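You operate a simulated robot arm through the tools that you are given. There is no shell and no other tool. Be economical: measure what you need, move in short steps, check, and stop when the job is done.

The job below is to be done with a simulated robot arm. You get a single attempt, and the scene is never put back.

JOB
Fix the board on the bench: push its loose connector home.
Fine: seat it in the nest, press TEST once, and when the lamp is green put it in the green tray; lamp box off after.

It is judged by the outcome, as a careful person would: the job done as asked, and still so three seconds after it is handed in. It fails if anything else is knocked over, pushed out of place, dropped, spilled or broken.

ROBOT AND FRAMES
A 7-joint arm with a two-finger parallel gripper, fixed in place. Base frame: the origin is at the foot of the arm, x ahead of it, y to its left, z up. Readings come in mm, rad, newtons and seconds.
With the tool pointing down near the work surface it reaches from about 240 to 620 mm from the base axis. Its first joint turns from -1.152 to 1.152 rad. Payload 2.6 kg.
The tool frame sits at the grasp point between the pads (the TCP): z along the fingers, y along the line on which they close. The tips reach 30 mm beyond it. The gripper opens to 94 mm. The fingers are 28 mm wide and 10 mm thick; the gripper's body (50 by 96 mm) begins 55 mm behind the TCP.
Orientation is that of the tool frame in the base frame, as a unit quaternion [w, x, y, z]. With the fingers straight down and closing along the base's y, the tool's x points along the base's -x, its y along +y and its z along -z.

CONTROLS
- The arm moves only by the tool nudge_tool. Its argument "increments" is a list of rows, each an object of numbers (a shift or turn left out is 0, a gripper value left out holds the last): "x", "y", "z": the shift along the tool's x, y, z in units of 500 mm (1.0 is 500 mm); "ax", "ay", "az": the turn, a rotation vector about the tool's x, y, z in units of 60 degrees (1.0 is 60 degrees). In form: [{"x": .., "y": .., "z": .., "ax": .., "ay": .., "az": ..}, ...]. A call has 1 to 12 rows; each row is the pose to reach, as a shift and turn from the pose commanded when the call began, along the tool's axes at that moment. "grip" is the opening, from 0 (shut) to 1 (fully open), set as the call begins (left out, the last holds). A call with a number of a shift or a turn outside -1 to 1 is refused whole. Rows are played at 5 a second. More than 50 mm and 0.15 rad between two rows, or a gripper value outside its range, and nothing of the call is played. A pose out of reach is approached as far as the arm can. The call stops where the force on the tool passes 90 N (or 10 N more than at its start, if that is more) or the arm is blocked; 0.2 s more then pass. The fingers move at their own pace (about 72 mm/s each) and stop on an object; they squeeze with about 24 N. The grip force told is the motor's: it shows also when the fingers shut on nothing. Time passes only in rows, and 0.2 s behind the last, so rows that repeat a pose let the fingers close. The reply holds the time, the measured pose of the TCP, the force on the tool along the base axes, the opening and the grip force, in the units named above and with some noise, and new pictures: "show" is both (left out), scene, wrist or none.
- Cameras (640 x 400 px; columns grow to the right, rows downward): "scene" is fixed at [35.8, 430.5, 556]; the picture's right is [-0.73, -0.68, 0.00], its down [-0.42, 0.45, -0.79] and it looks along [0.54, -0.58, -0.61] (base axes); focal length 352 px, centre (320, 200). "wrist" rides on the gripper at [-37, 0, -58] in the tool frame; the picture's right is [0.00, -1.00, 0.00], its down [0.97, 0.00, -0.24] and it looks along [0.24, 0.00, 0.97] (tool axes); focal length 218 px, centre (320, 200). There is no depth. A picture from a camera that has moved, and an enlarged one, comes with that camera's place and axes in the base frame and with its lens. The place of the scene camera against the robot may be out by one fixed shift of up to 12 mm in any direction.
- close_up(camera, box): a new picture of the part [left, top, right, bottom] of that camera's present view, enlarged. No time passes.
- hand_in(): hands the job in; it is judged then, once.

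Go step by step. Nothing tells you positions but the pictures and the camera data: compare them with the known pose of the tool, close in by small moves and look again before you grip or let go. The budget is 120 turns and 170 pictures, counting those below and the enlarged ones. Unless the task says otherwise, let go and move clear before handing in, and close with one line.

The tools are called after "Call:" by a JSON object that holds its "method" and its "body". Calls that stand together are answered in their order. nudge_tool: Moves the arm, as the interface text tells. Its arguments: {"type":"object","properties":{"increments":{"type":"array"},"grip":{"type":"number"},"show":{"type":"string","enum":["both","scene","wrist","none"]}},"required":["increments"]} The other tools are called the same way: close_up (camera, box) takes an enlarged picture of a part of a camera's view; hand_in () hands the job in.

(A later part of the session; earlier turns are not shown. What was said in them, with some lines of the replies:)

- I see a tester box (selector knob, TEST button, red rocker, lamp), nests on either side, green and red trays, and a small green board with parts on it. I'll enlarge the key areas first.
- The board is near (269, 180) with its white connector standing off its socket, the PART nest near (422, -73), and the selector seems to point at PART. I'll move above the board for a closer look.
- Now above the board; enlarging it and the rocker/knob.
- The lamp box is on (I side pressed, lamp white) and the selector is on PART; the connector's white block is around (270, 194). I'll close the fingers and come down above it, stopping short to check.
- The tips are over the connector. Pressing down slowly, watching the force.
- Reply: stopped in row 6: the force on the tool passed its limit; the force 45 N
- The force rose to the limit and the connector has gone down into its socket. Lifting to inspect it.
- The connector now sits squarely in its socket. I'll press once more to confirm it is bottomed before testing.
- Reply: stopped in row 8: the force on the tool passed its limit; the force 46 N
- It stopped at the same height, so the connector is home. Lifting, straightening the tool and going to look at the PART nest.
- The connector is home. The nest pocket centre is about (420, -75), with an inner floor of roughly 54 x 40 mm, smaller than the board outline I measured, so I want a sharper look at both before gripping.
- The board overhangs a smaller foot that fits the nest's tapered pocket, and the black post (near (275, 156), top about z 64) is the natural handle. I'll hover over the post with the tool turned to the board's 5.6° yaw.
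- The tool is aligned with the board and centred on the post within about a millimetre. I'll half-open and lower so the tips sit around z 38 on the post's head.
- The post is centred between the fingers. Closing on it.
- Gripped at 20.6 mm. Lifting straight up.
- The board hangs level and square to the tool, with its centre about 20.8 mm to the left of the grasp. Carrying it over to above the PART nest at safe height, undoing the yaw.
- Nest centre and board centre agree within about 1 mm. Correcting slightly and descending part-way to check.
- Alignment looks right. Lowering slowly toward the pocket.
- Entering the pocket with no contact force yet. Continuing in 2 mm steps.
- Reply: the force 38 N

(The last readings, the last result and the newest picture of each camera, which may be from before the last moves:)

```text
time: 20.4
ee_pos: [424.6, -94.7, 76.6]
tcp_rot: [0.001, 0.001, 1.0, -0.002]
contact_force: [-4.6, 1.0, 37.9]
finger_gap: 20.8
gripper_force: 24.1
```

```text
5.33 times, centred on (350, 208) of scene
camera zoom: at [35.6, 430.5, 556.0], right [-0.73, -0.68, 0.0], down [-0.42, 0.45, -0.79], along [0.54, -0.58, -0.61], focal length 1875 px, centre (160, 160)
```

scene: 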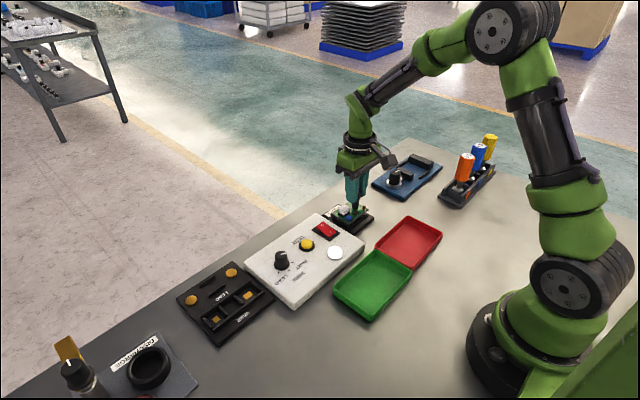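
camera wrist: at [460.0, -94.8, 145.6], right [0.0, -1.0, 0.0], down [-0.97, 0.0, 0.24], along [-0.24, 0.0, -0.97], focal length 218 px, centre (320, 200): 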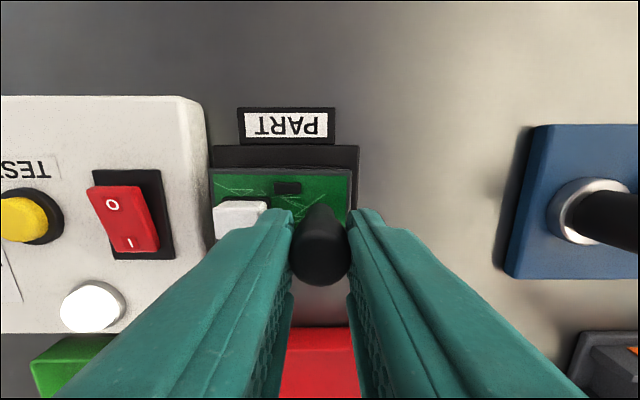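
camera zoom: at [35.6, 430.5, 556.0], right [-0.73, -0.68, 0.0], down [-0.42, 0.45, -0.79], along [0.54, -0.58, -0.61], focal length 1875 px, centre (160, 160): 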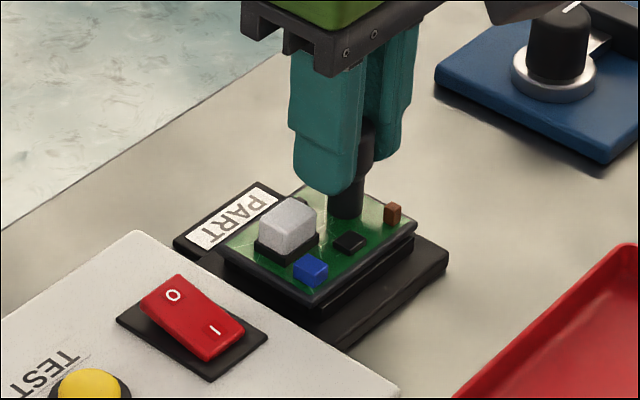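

Firm contact at z 76.6, consistent with the foot on the nest floor. Unloading, releasing slightly, and checking.

Call:
{"method": "nudge_tool", "body": {"increments": [{"z": -0.006}, {"z": -0.006}], "show": "none"}}

Call:
{"method": "nudge_tool", "body": {"increments": [{"z": 0}, {"z": 0}, {"z": -0.04}, {"z": -0.1}, {"z": -0.16}], "grip": 0.45}}

Call:
{"method": "close_up", "body": {"camera": "scene", "box": [310, 170, 390, 245]}}

Call:
{"method": "close_up", "body": {"camera": "wrist", "box": [160, 90, 400, 250]}}

```text
time: 21.1
ee_pos: [423.1, -95.0, 76.4]
tcp_rot: [-0.001, -0.001, 1.0, -0.002]
contact_force: [4.1, -0.6, 12.8]
finger_gap: 20.7
gripper_force: 24.0
```

```text
time: 22.2
ee_pos: [421.8, -95.7, 156.6]
tcp_rot: [-0.002, 0.0, 1.0, -0.001]
contact_force: [-0.1, -0.3, -0.8]
finger_gap: 42.2
gripper_force: 0.0
camera wrist: at [460.4, -94.3, 216.0], right [0.0, -1.0, 0.0], down [-0.97, 0.0, 0.24], along [-0.24, 0.0, -0.97], focal length 218 px, centre (320, 200)
```

scene: 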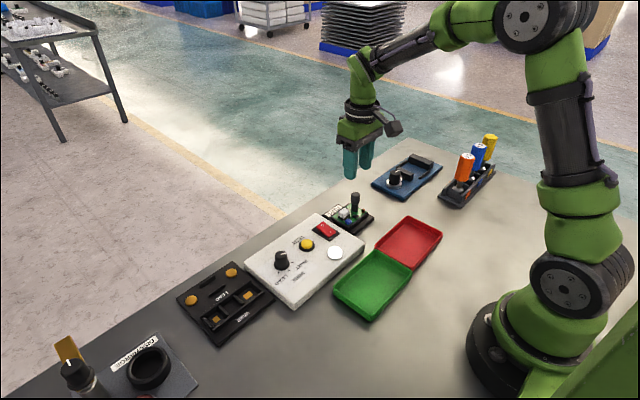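
wrist: 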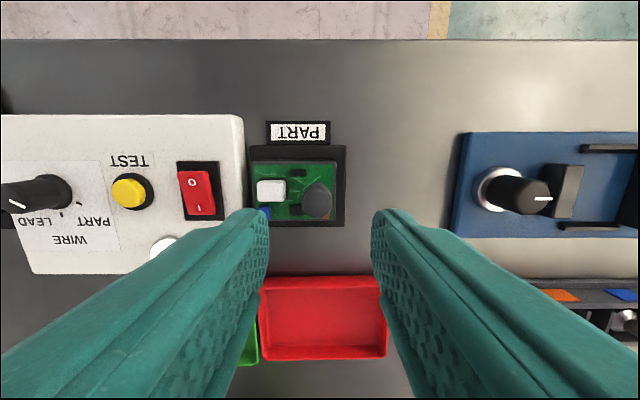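

```text
5.33 times, centred on (350, 208) of scene
camera zoom: at [35.8, 430.5, 556.0], right [-0.73, -0.68, 0.0], down [-0.42, 0.45, -0.79], along [0.54, -0.58, -0.61], focal length 1875 px, centre (160, 160)
```

zoom: 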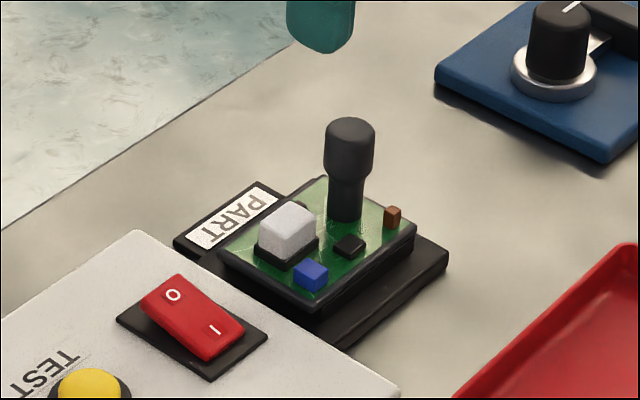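

```text
2.50 times, centred on (280, 170) of wrist
camera zoom: at [460.4, -94.3, 216.0], right [0.0, -1.0, 0.0], down [-0.97, 0.0, 0.24], along [-0.24, 0.0, -0.97], focal length 546 px, centre (420, 275)
```

zoom: 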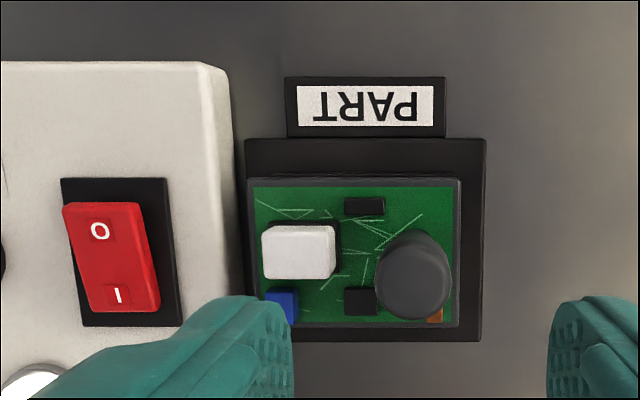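

The board sits level in the nest. TEST button is at about (422.5, 71), top near z 30; moving over it with fingers closed.

Call:
{"method": "nudge_tool", "body": {"increments": [{"y": 0.083}, {"y": 0.166}, {"y": 0.25}, {"y": 0.333, "x": -0.001}, {"y": 0.333, "x": -0.001, "z": 0.08}, {"y": 0.333, "x": -0.001, "z": 0.12}], "grip": 0}}

Call:
{"method": "close_up", "body": {"camera": "scene", "box": [250, 190, 370, 290]}}

Call:
{"method": "close_up", "body": {"camera": "wrist", "box": [220, 120, 420, 270]}}

```text
time: 23.6
ee_pos: [423.7, 71.8, 97.2]
tcp_rot: [0.0, 0.001, 1.0, -0.001]
contact_force: [-0.1, 0.4, -0.4]
finger_gap: 0.2
gripper_force: 24.0
camera wrist: at [460.3, 72.4, 155.2], right [0.0, -1.0, 0.0], down [-0.97, 0.0, 0.24], along [-0.24, 0.0, -0.97], focal length 218 px, centre (320, 200)
```

scene: 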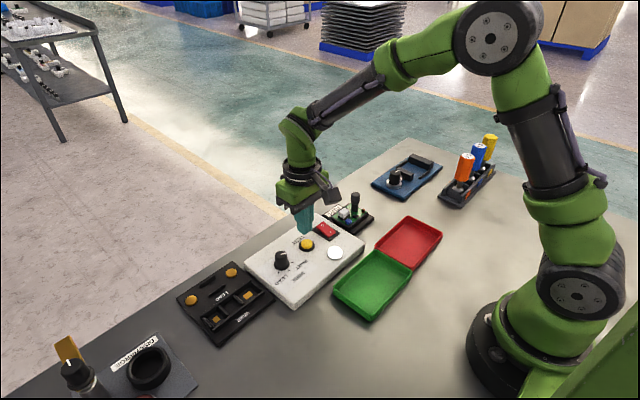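
wrist: 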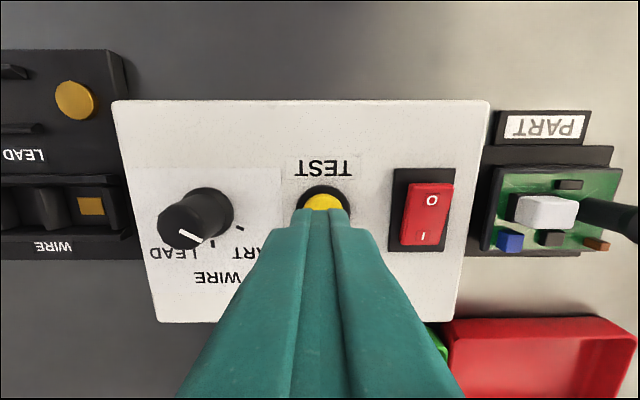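

```text
4.00 times, centred on (310, 240) of scene
camera zoom: at [35.7, 430.5, 556.0], right [-0.73, -0.68, 0.0], down [-0.42, 0.45, -0.79], along [0.54, -0.58, -0.61], focal length 1406 px, centre (360, 40)
```

zoom: 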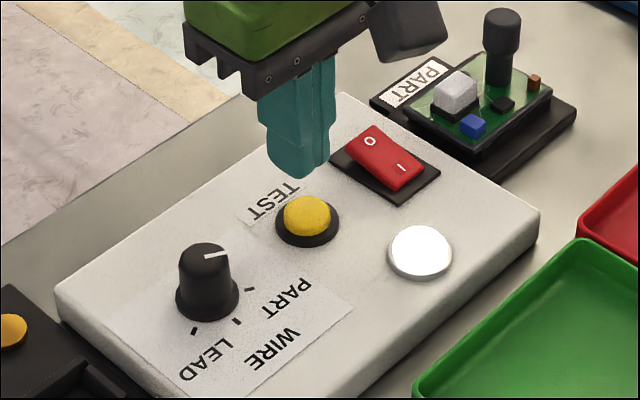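

```text
2.67 times, centred on (320, 195) of wrist
camera zoom: at [460.3, 72.4, 155.2], right [0.0, -1.0, 0.0], down [-0.97, 0.0, 0.24], along [-0.24, 0.0, -0.97], focal length 582 px, centre (320, 213)
```

zoom: 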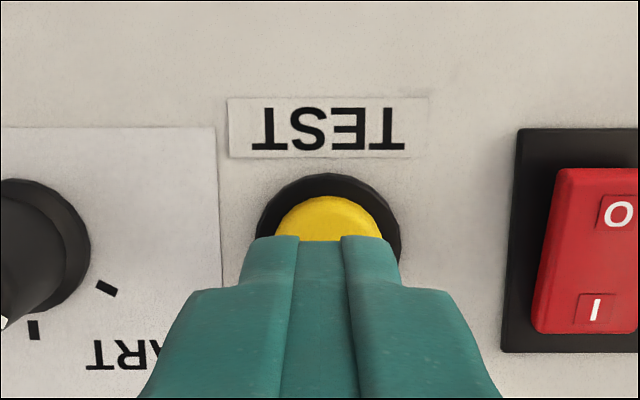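

Slight correction, then lowering to just about contact with the button.

Call:
{"method": "nudge_tool", "body": {"increments": [{"x": 0.004, "y": -0.003, "z": 0.02}, {"x": 0.004, "y": -0.003, "z": 0.05}, {"x": 0.004, "y": -0.003, "z": 0.066}, {"x": 0.004, "y": -0.003, "z": 0.066}], "show": "none"}}

Call:
{"method": "close_up", "body": {"camera": "scene", "box": [260, 200, 360, 280]}}

```text
time: 24.6
ee_pos: [422.2, 69.7, 63.6]
tcp_rot: [-0.001, 0.0, 1.0, -0.001]
contact_force: [0.3, -0.1, 1.4]
finger_gap: 0.0
gripper_force: 24.0
```

```text
5.00 times, centred on (310, 240) of scene
camera zoom: at [35.8, 430.5, 556.0], right [-0.73, -0.68, 0.0], down [-0.42, 0.45, -0.79], along [0.54, -0.58, -0.61], focal length 1758 px, centre (370, 0)
```

zoom: 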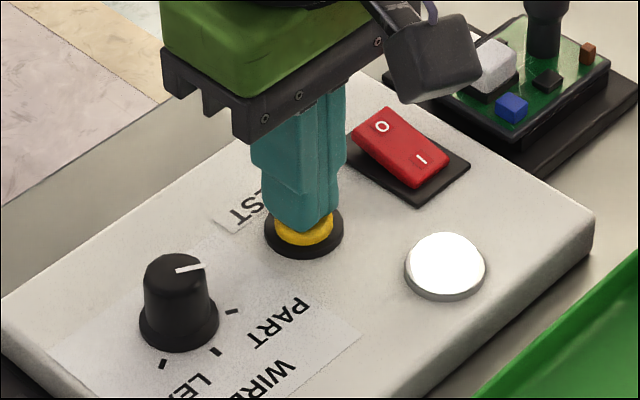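

Nearly touching the button. Pressing down a few millimetres.

Call:
{"method": "nudge_tool", "body": {"increments": [{"z": 0.003}, {"z": 0.006}, {"z": 0.009}, {"z": 0.009}], "show": "none"}}

Call:
{"method": "close_up", "body": {"camera": "scene", "box": [260, 200, 360, 280]}}

```text
time: 25.6
ee_pos: [419.8, 69.4, 59.1]
tcp_rot: [-0.001, 0.0, 1.0, -0.001]
contact_force: [0.3, 3.7, 5.1]
finger_gap: 0.0
gripper_force: 24.0
```

```text
5.00 times, centred on (310, 240) of scene
camera zoom: at [35.7, 430.5, 556.1], right [-0.73, -0.68, 0.0], down [-0.42, 0.45, -0.79], along [0.54, -0.58, -0.61], focal length 1758 px, centre (370, 0)
```

zoom: 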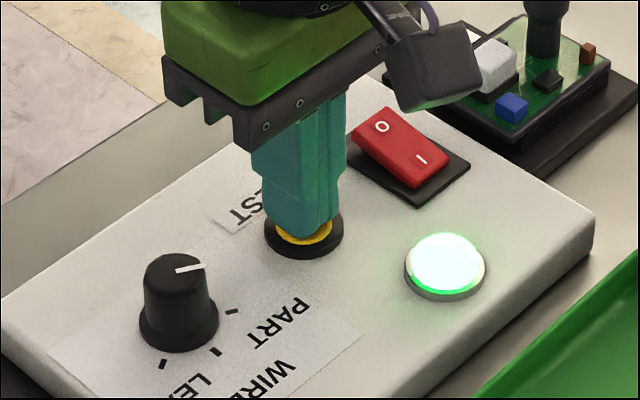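

The lamp has turned green; one press is enough. Lifting off and checking the lamp.

Call:
{"method": "nudge_tool", "body": {"increments": [{"z": -0.05}, {"z": -0.13}, {"z": -0.2}, {"z": -0.2}]}}

Call:
{"method": "close_up", "body": {"camera": "scene", "box": [260, 190, 380, 280]}}

```text
time: 26.6
ee_pos: [420.9, 70.6, 159.8]
tcp_rot: [-0.001, 0.0, 1.0, -0.002]
contact_force: [-0.6, -0.3, 0.0]
finger_gap: 0.0
gripper_force: 23.9
camera wrist: at [458.8, 70.3, 217.8], right [0.0, -1.0, 0.0], down [-0.97, 0.0, 0.24], along [-0.24, 0.0, -0.97], focal length 218 px, centre (320, 200)
```

scene: 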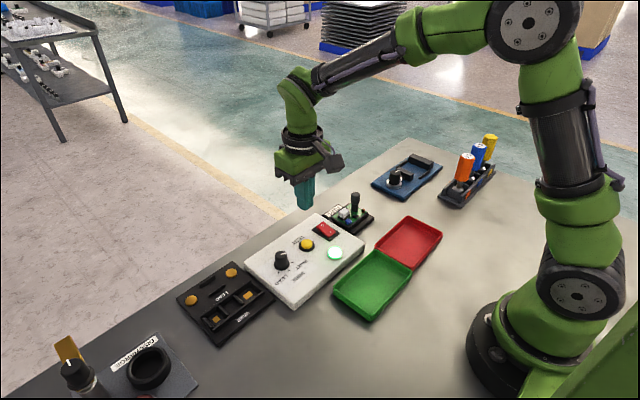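
wrist: 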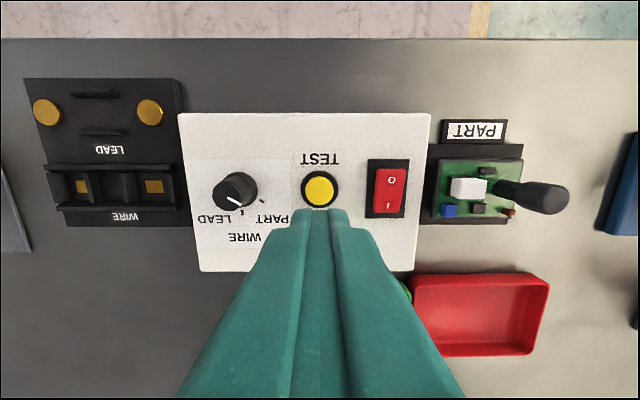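

```text
4.44 times, centred on (320, 235) of scene
camera zoom: at [35.8, 430.5, 556.0], right [-0.73, -0.68, 0.0], down [-0.42, 0.45, -0.79], along [0.54, -0.58, -0.61], focal length 1563 px, centre (320, 44)
```

zoom: 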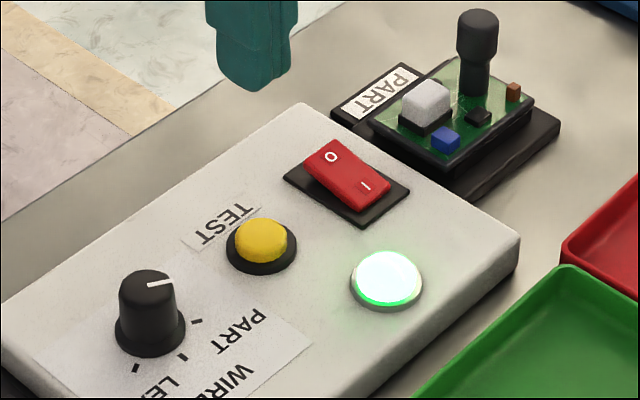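

Green holds with the button released. Going back to the post at (423, -95) with fingers half open.

Call:
{"method": "nudge_tool", "body": {"increments": [{"y": -0.083}, {"y": -0.166}, {"y": -0.25}, {"x": -0.0032, "y": -0.331}, {"x": -0.0032, "y": -0.331}, {"x": -0.0032, "y": -0.331, "z": 0.06}, {"x": -0.0032, "y": -0.331, "z": 0.12}, {"x": -0.0032, "y": -0.331, "z": 0.164}, {"x": -0.0032, "y": -0.331, "z": 0.164}], "grip": 0.48}}

Call:
{"method": "close_up", "body": {"camera": "scene", "box": [310, 170, 390, 245]}}

```text
time: 28.6
ee_pos: [423.8, -95.7, 78.1]
tcp_rot: [0.0, 0.0, 1.0, -0.002]
contact_force: [-0.3, 0.5, -0.8]
finger_gap: 45.1
gripper_force: 0.1
camera wrist: at [460.6, -94.7, 136.5], right [0.0, -1.0, 0.0], down [-0.97, 0.0, 0.24], along [-0.24, 0.0, -0.97], focal length 218 px, centre (320, 200)
```

scene: 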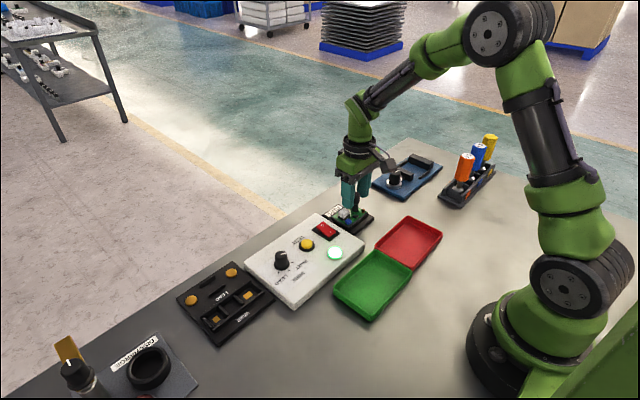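
wrist: 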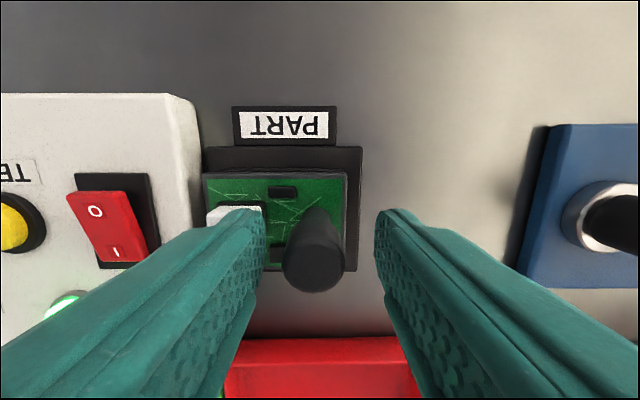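

```text
5.33 times, centred on (350, 208) of scene
camera zoom: at [35.8, 430.5, 556.0], right [-0.73, -0.68, 0.0], down [-0.42, 0.45, -0.79], along [0.54, -0.58, -0.61], focal length 1875 px, centre (160, 160)
```

zoom: 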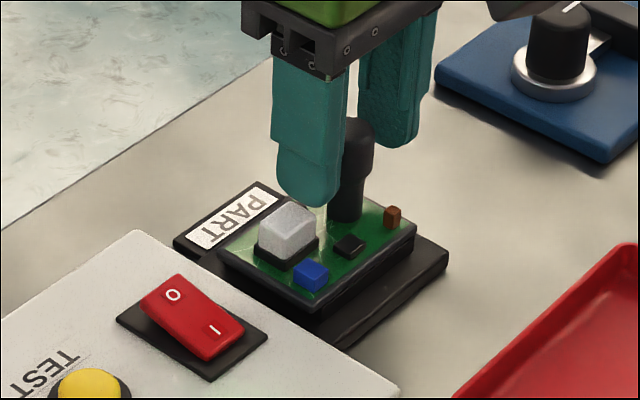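

Post is slightly (about 2 mm) left of centre; correcting, closing, then lifting out.

Call:
{"method": "nudge_tool", "body": {"increments": [{"y": 0.0035}, {"y": 0.0035}], "show": "none"}}

Call:
{"method": "nudge_tool", "body": {"increments": [{"z": 0}, {"z": 0}, {"z": 0}, {"z": -0.02}, {"z": -0.06}, {"z": -0.12}, {"z": -0.18}, {"z": -0.2}], "grip": 0}}

Call:
{"method": "close_up", "body": {"camera": "scene", "box": [310, 140, 410, 245]}}

Call:
{"method": "close_up", "body": {"camera": "wrist", "box": [180, 130, 420, 290]}}

```text
time: 29.2
ee_pos: [421.8, -94.1, 78.3]
tcp_rot: [-0.002, 0.0, 1.0, -0.001]
contact_force: [0.8, -0.2, 0.3]
finger_gap: 44.9
gripper_force: 0.0
```

```text
time: 31.1
ee_pos: [423.0, -93.0, 177.2]
tcp_rot: [-0.001, 0.0, 1.0, -0.002]
contact_force: [0.3, -0.1, -0.4]
finger_gap: 20.7
gripper_force: 24.3
camera wrist: at [460.5, -93.2, 236.5], right [0.0, -1.0, 0.0], down [-0.97, 0.0, 0.24], along [-0.24, 0.0, -0.97], focal length 218 px, centre (320, 200)
```

scene: 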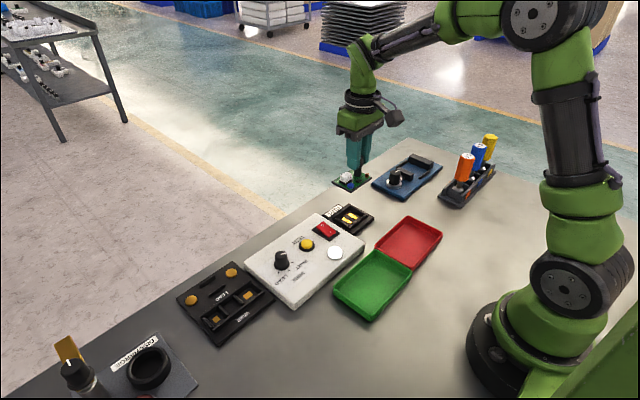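
wrist: 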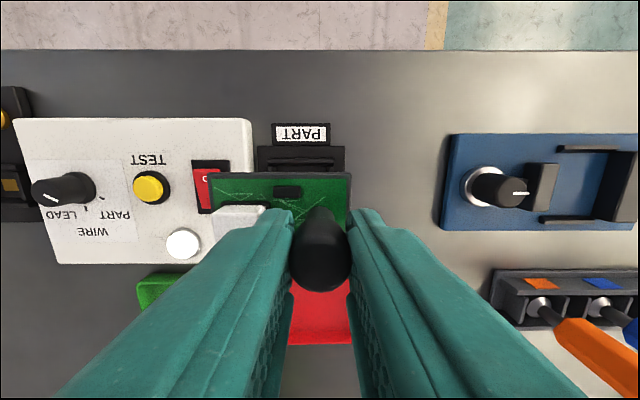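

```text
3.81 times, centred on (360, 192) of scene
camera zoom: at [35.8, 430.5, 556.0], right [-0.73, -0.68, 0.0], down [-0.42, 0.45, -0.79], along [0.54, -0.58, -0.61], focal length 1340 px, centre (168, 229)
```

zoom: 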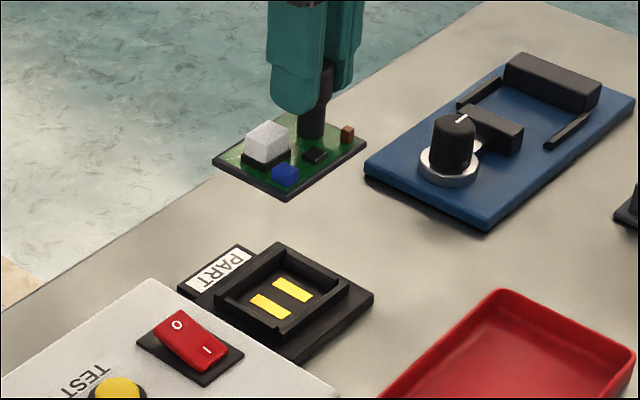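

```text
2.50 times, centred on (300, 210) of wrist
camera zoom: at [460.5, -93.2, 236.5], right [0.0, -1.0, 0.0], down [-0.97, 0.0, 0.24], along [-0.24, 0.0, -0.97], focal length 546 px, centre (370, 175)
```

zoom: 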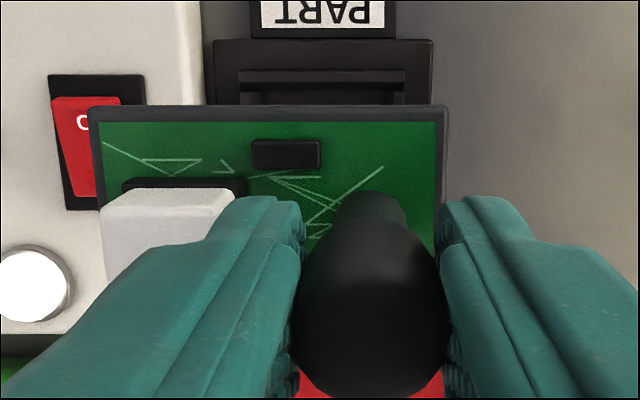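

Board out of the nest, still level. Carrying it to above the green tray, whose centre I take as (267, 45).

Call:
{"method": "nudge_tool", "body": {"increments": [{"x": 0.061, "y": 0.047}, {"x": 0.122, "y": 0.094}, {"x": 0.183, "y": 0.141}, {"x": 0.244, "y": 0.188}, {"x": 0.3044, "y": 0.2344}, {"x": 0.3044, "y": 0.2344, "z": 0.06}, {"x": 0.3044, "y": 0.2344, "z": 0.1}, {"x": 0.3044, "y": 0.2344, "z": 0.1}]}}

Call:
{"method": "close_up", "body": {"camera": "scene", "box": [310, 210, 430, 330]}}

```text
time: 32.9
ee_pos: [270.9, 24.6, 126.9]
tcp_rot: [-0.002, 0.001, 1.0, -0.001]
contact_force: [0.0, 1.1, -0.7]
finger_gap: 20.8
gripper_force: 23.7
camera wrist: at [307.9, 24.4, 185.7], right [0.0, -1.0, 0.0], down [-0.97, 0.0, 0.24], along [-0.24, 0.0, -0.97], focal length 218 px, centre (320, 200)
```

scene: 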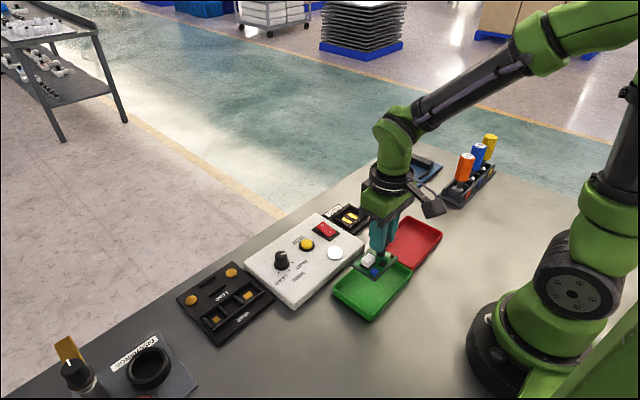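
wrist: 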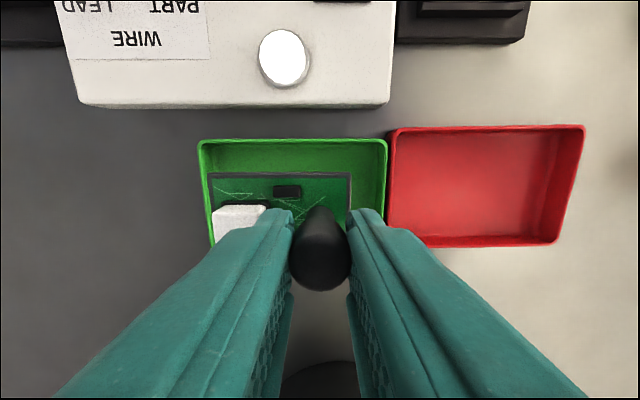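

```text
3.33 times, centred on (370, 270) of scene
camera zoom: at [35.8, 430.5, 556.0], right [-0.73, -0.68, 0.0], down [-0.42, 0.45, -0.79], along [0.54, -0.58, -0.61], focal length 1172 px, centre (153, -33)
```

zoom: 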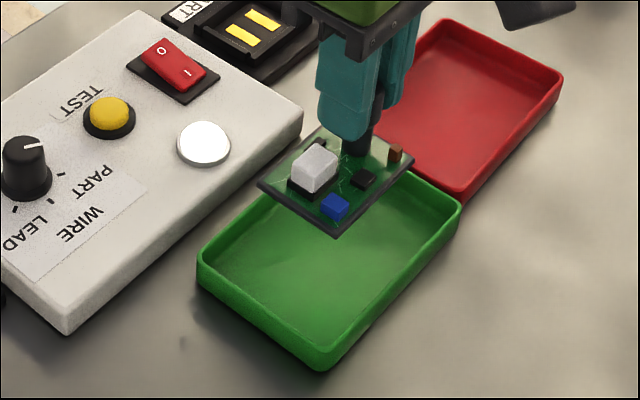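

Well centred over the green tray. Lowering gently.

Call:
{"method": "nudge_tool", "body": {"increments": [{"z": 0.03}, {"z": 0.06}, {"z": 0.09}, {"z": 0.098}, {"z": 0.102}, {"z": 0.104}, {"z": 0.104}], "show": "none"}}

Call:
{"method": "close_up", "body": {"camera": "scene", "box": [320, 220, 420, 330]}}

```text
time: 34.5
ee_pos: [270.9, 23.0, 75.4]
tcp_rot: [-0.002, 0.0, 1.0, -0.001]
contact_force: [-0.7, 0.5, -0.7]
finger_gap: 20.9
gripper_force: 24.1
```

```text
3.64 times, centred on (370, 275) of scene
camera zoom: at [35.8, 430.5, 556.0], right [-0.73, -0.68, 0.0], down [-0.42, 0.45, -0.79], along [0.54, -0.58, -0.61], focal length 1279 px, centre (138, -73)
```

zoom: 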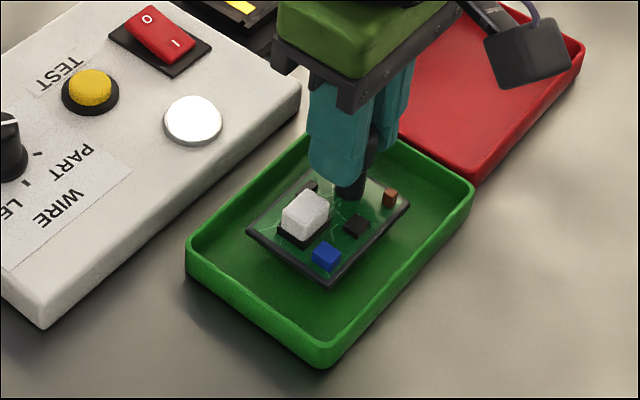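

Call:
{"method": "nudge_tool", "body": {"increments": [{"z": 0.002}, {"z": 0.004}, {"z": 0.006}, {"z": 0.008}, {"z": 0.008}], "show": "none"}}

```text
time: 35.6
ee_pos: [271.6, 24.1, 71.6]
tcp_rot: [-0.001, 0.001, 1.0, -0.001]
contact_force: [-3.4, -2.5, 22.9]
finger_gap: 21.1
gripper_force: 23.6
```

The board is touching the tray floor (23 N). Easing off, opening, and lifting away.

Call:
{"method": "nudge_tool", "body": {"increments": [{"z": -0.003}, {"z": -0.003}], "show": "none"}}

Call:
{"method": "nudge_tool", "body": {"increments": [{"z": 0}, {"z": 0}, {"z": -0.04}, {"z": -0.1}, {"z": -0.17}], "grip": 0.45}}

Call:
{"method": "close_up", "body": {"camera": "scene", "box": [320, 220, 420, 330]}}

```text
time: 36.2
ee_pos: [271.0, 24.1, 73.0]
tcp_rot: [-0.002, -0.001, 1.0, -0.002]
contact_force: [-0.3, -0.8, -1.0]
finger_gap: 20.8
gripper_force: 23.8
```

```text
time: 37.5
ee_pos: [271.3, 24.3, 157.9]
tcp_rot: [-0.001, 0.0, 1.0, -0.002]
contact_force: [-0.7, 0.4, 0.8]
finger_gap: 42.4
gripper_force: 0.1
camera wrist: at [308.3, 23.7, 216.5], right [0.0, -1.0, 0.0], down [-0.97, 0.0, 0.24], along [-0.24, 0.0, -0.97], focal length 218 px, centre (320, 200)
```

scene: 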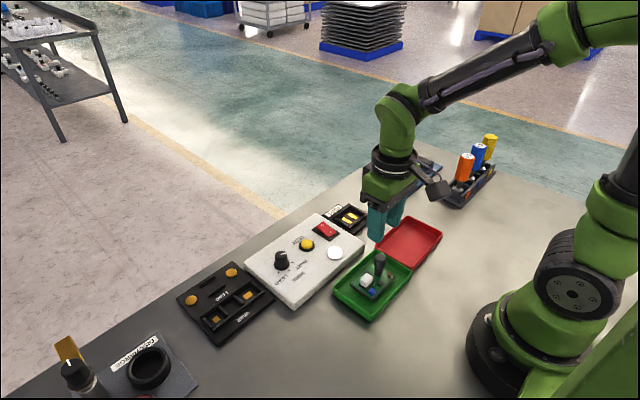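
wrist: 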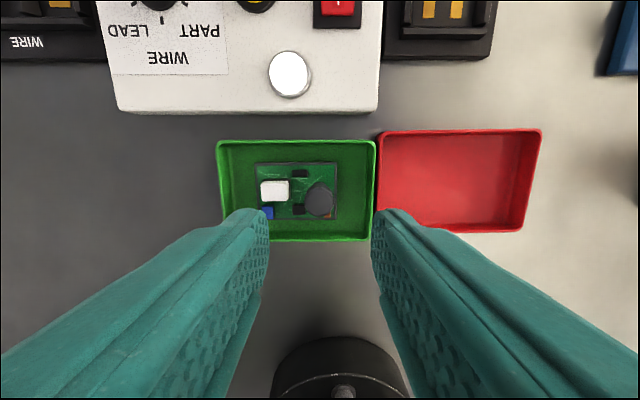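

```text
3.64 times, centred on (370, 275) of scene
camera zoom: at [35.8, 430.5, 556.0], right [-0.73, -0.68, 0.0], down [-0.42, 0.45, -0.79], along [0.54, -0.58, -0.61], focal length 1279 px, centre (138, -73)
```

zoom: 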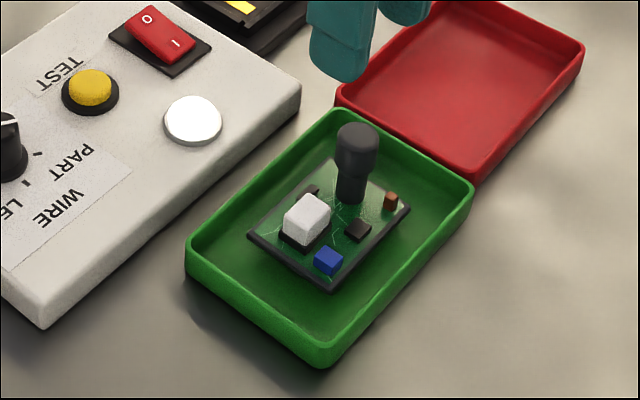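

The board rests flat in the green tray. Now the rocker: its O end is near (437, 10.5); moving over it with closed fingers.

Call:
{"method": "nudge_tool", "body": {"increments": [{"x": -0.087, "y": -0.007}, {"x": -0.174, "y": -0.014}, {"x": -0.26, "y": -0.021}, {"x": -0.3474, "y": -0.0276}, {"x": -0.3474, "y": -0.0276, "z": 0.07}, {"x": -0.3474, "y": -0.0276, "z": 0.13}, {"x": -0.3474, "y": -0.0276, "z": 0.13}], "grip": 0}}

Call:
{"method": "close_up", "body": {"camera": "scene", "box": [280, 190, 370, 260]}}

Call:
{"method": "close_up", "body": {"camera": "wrist", "box": [220, 150, 420, 290]}}

```text
time: 39.0
ee_pos: [444.1, 9.7, 91.1]
tcp_rot: [-0.001, 0.0, 1.0, -0.002]
contact_force: [-0.5, 0.9, 0.5]
finger_gap: 0.0
gripper_force: 24.4
camera wrist: at [481.3, 9.3, 150.3], right [0.0, -1.0, 0.0], down [-0.97, 0.0, 0.24], along [-0.24, 0.0, -0.97], focal length 218 px, centre (320, 200)
```

scene: 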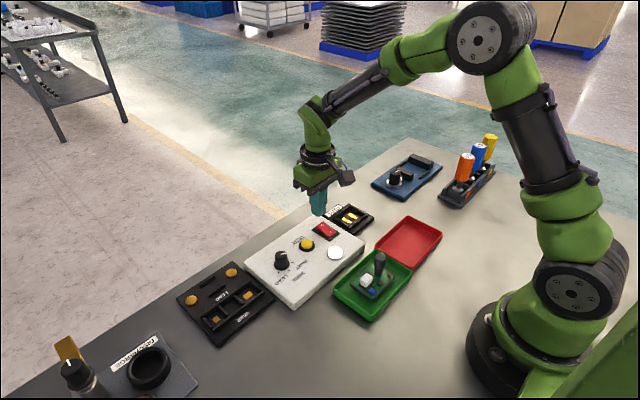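
wrist: 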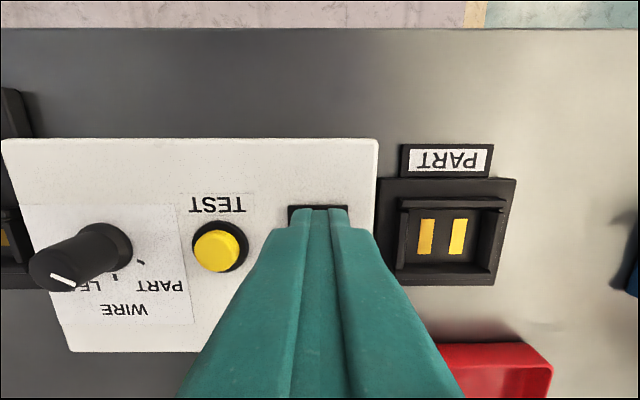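

```text
5.71 times, centred on (325, 225) of scene
camera zoom: at [35.8, 430.5, 556.0], right [-0.73, -0.68, 0.0], down [-0.42, 0.45, -0.79], along [0.54, -0.58, -0.61], focal length 2009 px, centre (291, 57)
```

zoom: 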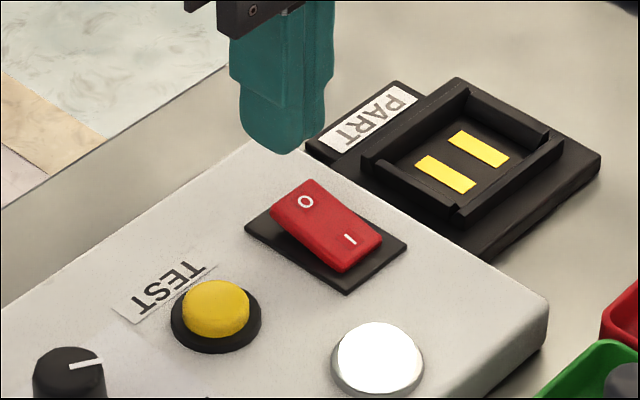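

```text
2.86 times, centred on (320, 220) of wrist
camera zoom: at [481.3, 9.3, 150.3], right [0.0, -1.0, 0.0], down [-0.97, 0.0, 0.24], along [-0.24, 0.0, -0.97], focal length 624 px, centre (320, 143)
```

zoom: 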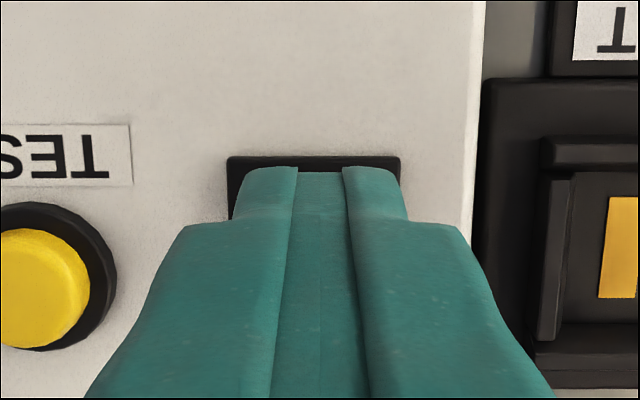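

Aligned with the O end of the rocker. Descending in small steps.

Call:
{"method": "nudge_tool", "body": {"increments": [{"z": 0.02}, {"z": 0.036}, {"z": 0.044}, {"z": 0.048}, {"z": 0.052}, {"z": 0.052}], "show": "none"}}

Call:
{"method": "close_up", "body": {"camera": "scene", "box": [280, 190, 370, 260]}}

```text
time: 40.5
ee_pos: [443.9, 9.5, 66.5]
tcp_rot: [-0.002, 0.0, 1.0, -0.002]
contact_force: [1.2, -0.2, 1.2]
finger_gap: 0.0
gripper_force: 23.4
```

```text
5.71 times, centred on (325, 225) of scene
camera zoom: at [35.8, 430.5, 556.0], right [-0.73, -0.68, 0.0], down [-0.42, 0.45, -0.79], along [0.54, -0.58, -0.61], focal length 2009 px, centre (291, 57)
```

zoom: 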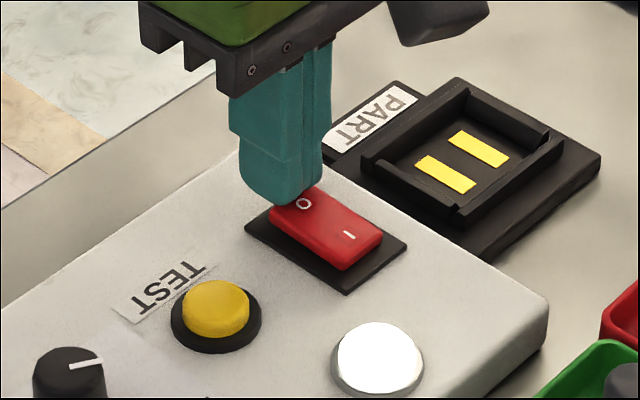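

The rocker is already starting to tip. Pressing a little further.

Call:
{"method": "nudge_tool", "body": {"increments": [{"z": 0.004}, {"z": 0.008}, {"z": 0.012}, {"z": 0.012}], "show": "none"}}

Call:
{"method": "close_up", "body": {"camera": "scene", "box": [280, 190, 370, 260]}}

```text
time: 41.5
ee_pos: [445.4, 9.3, 62.8]
tcp_rot: [0.002, 0.001, 1.0, -0.001]
contact_force: [-6.7, -0.1, 32.4]
finger_gap: 0.0
gripper_force: 24.3
```

```text
5.71 times, centred on (325, 225) of scene
camera zoom: at [35.6, 430.5, 556.1], right [-0.73, -0.68, 0.0], down [-0.42, 0.45, -0.79], along [0.54, -0.58, -0.61], focal length 2009 px, centre (291, 57)
```

zoom: 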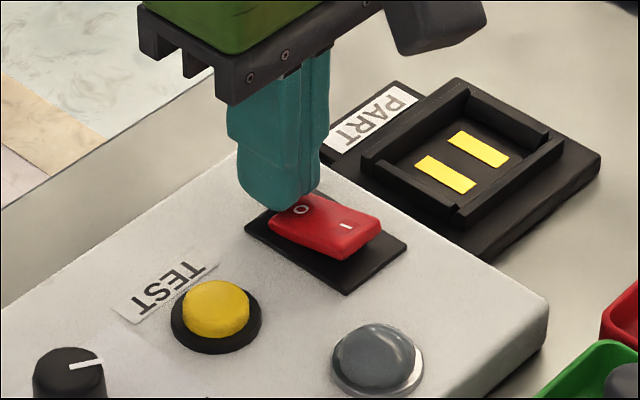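

The rocker tipped to O and the lamp is dark. Lifting clear and checking everything.

Call:
{"method": "nudge_tool", "body": {"increments": [{"z": -0.04}, {"z": -0.12}, {"z": -0.2}, {"z": -0.28}, {"z": -0.28}]}}

Call:
{"method": "close_up", "body": {"camera": "scene", "box": [260, 190, 440, 330]}}

```text
time: 42.6
ee_pos: [444.9, 11.1, 200.3]
tcp_rot: [-0.002, 0.0, 1.0, -0.002]
contact_force: [0.4, 0.3, -0.2]
finger_gap: 0.2
gripper_force: 24.3
camera wrist: at [482.8, 10.9, 258.5], right [0.0, -1.0, 0.0], down [-0.97, 0.0, 0.24], along [-0.24, 0.0, -0.97], focal length 218 px, centre (320, 200)
```

scene: 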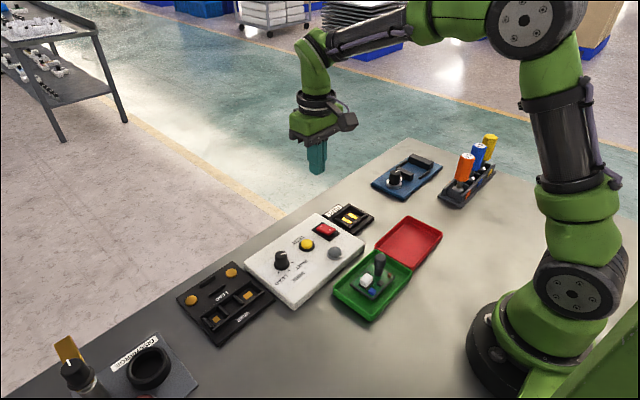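
wrist: 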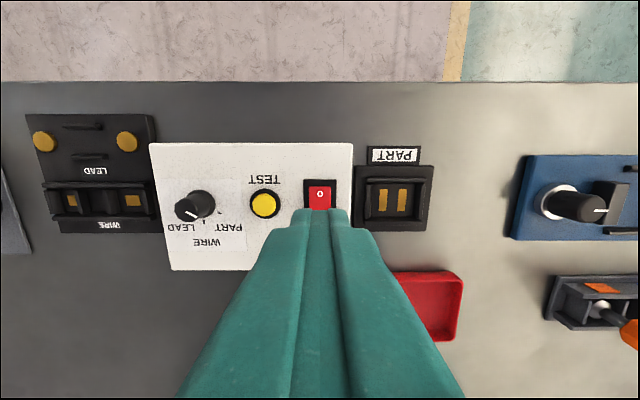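

```text
2.86 times, centred on (350, 260) of scene
camera zoom: at [35.8, 430.5, 556.0], right [-0.73, -0.68, 0.0], down [-0.42, 0.45, -0.79], along [0.54, -0.58, -0.61], focal length 1005 px, centre (234, 29)
```

zoom: 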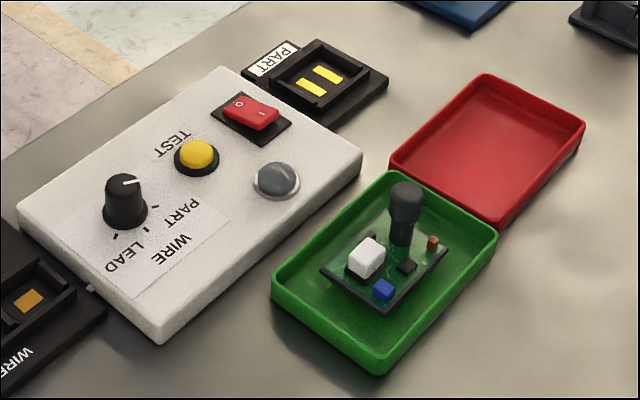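

The board is in the green tray with its connector home, the lamp box is off, nothing else has moved, and the arm is clear. Handing in.

Call:
{"method": "hand_in", "body": {}}

```text
The job is handed in.
```

The job is done and handed in: I pushed the loose connector home, seated the board in the PART nest and pressed TEST once. The lamp went green, so I put the board in the green tray and switched the lamp box off.
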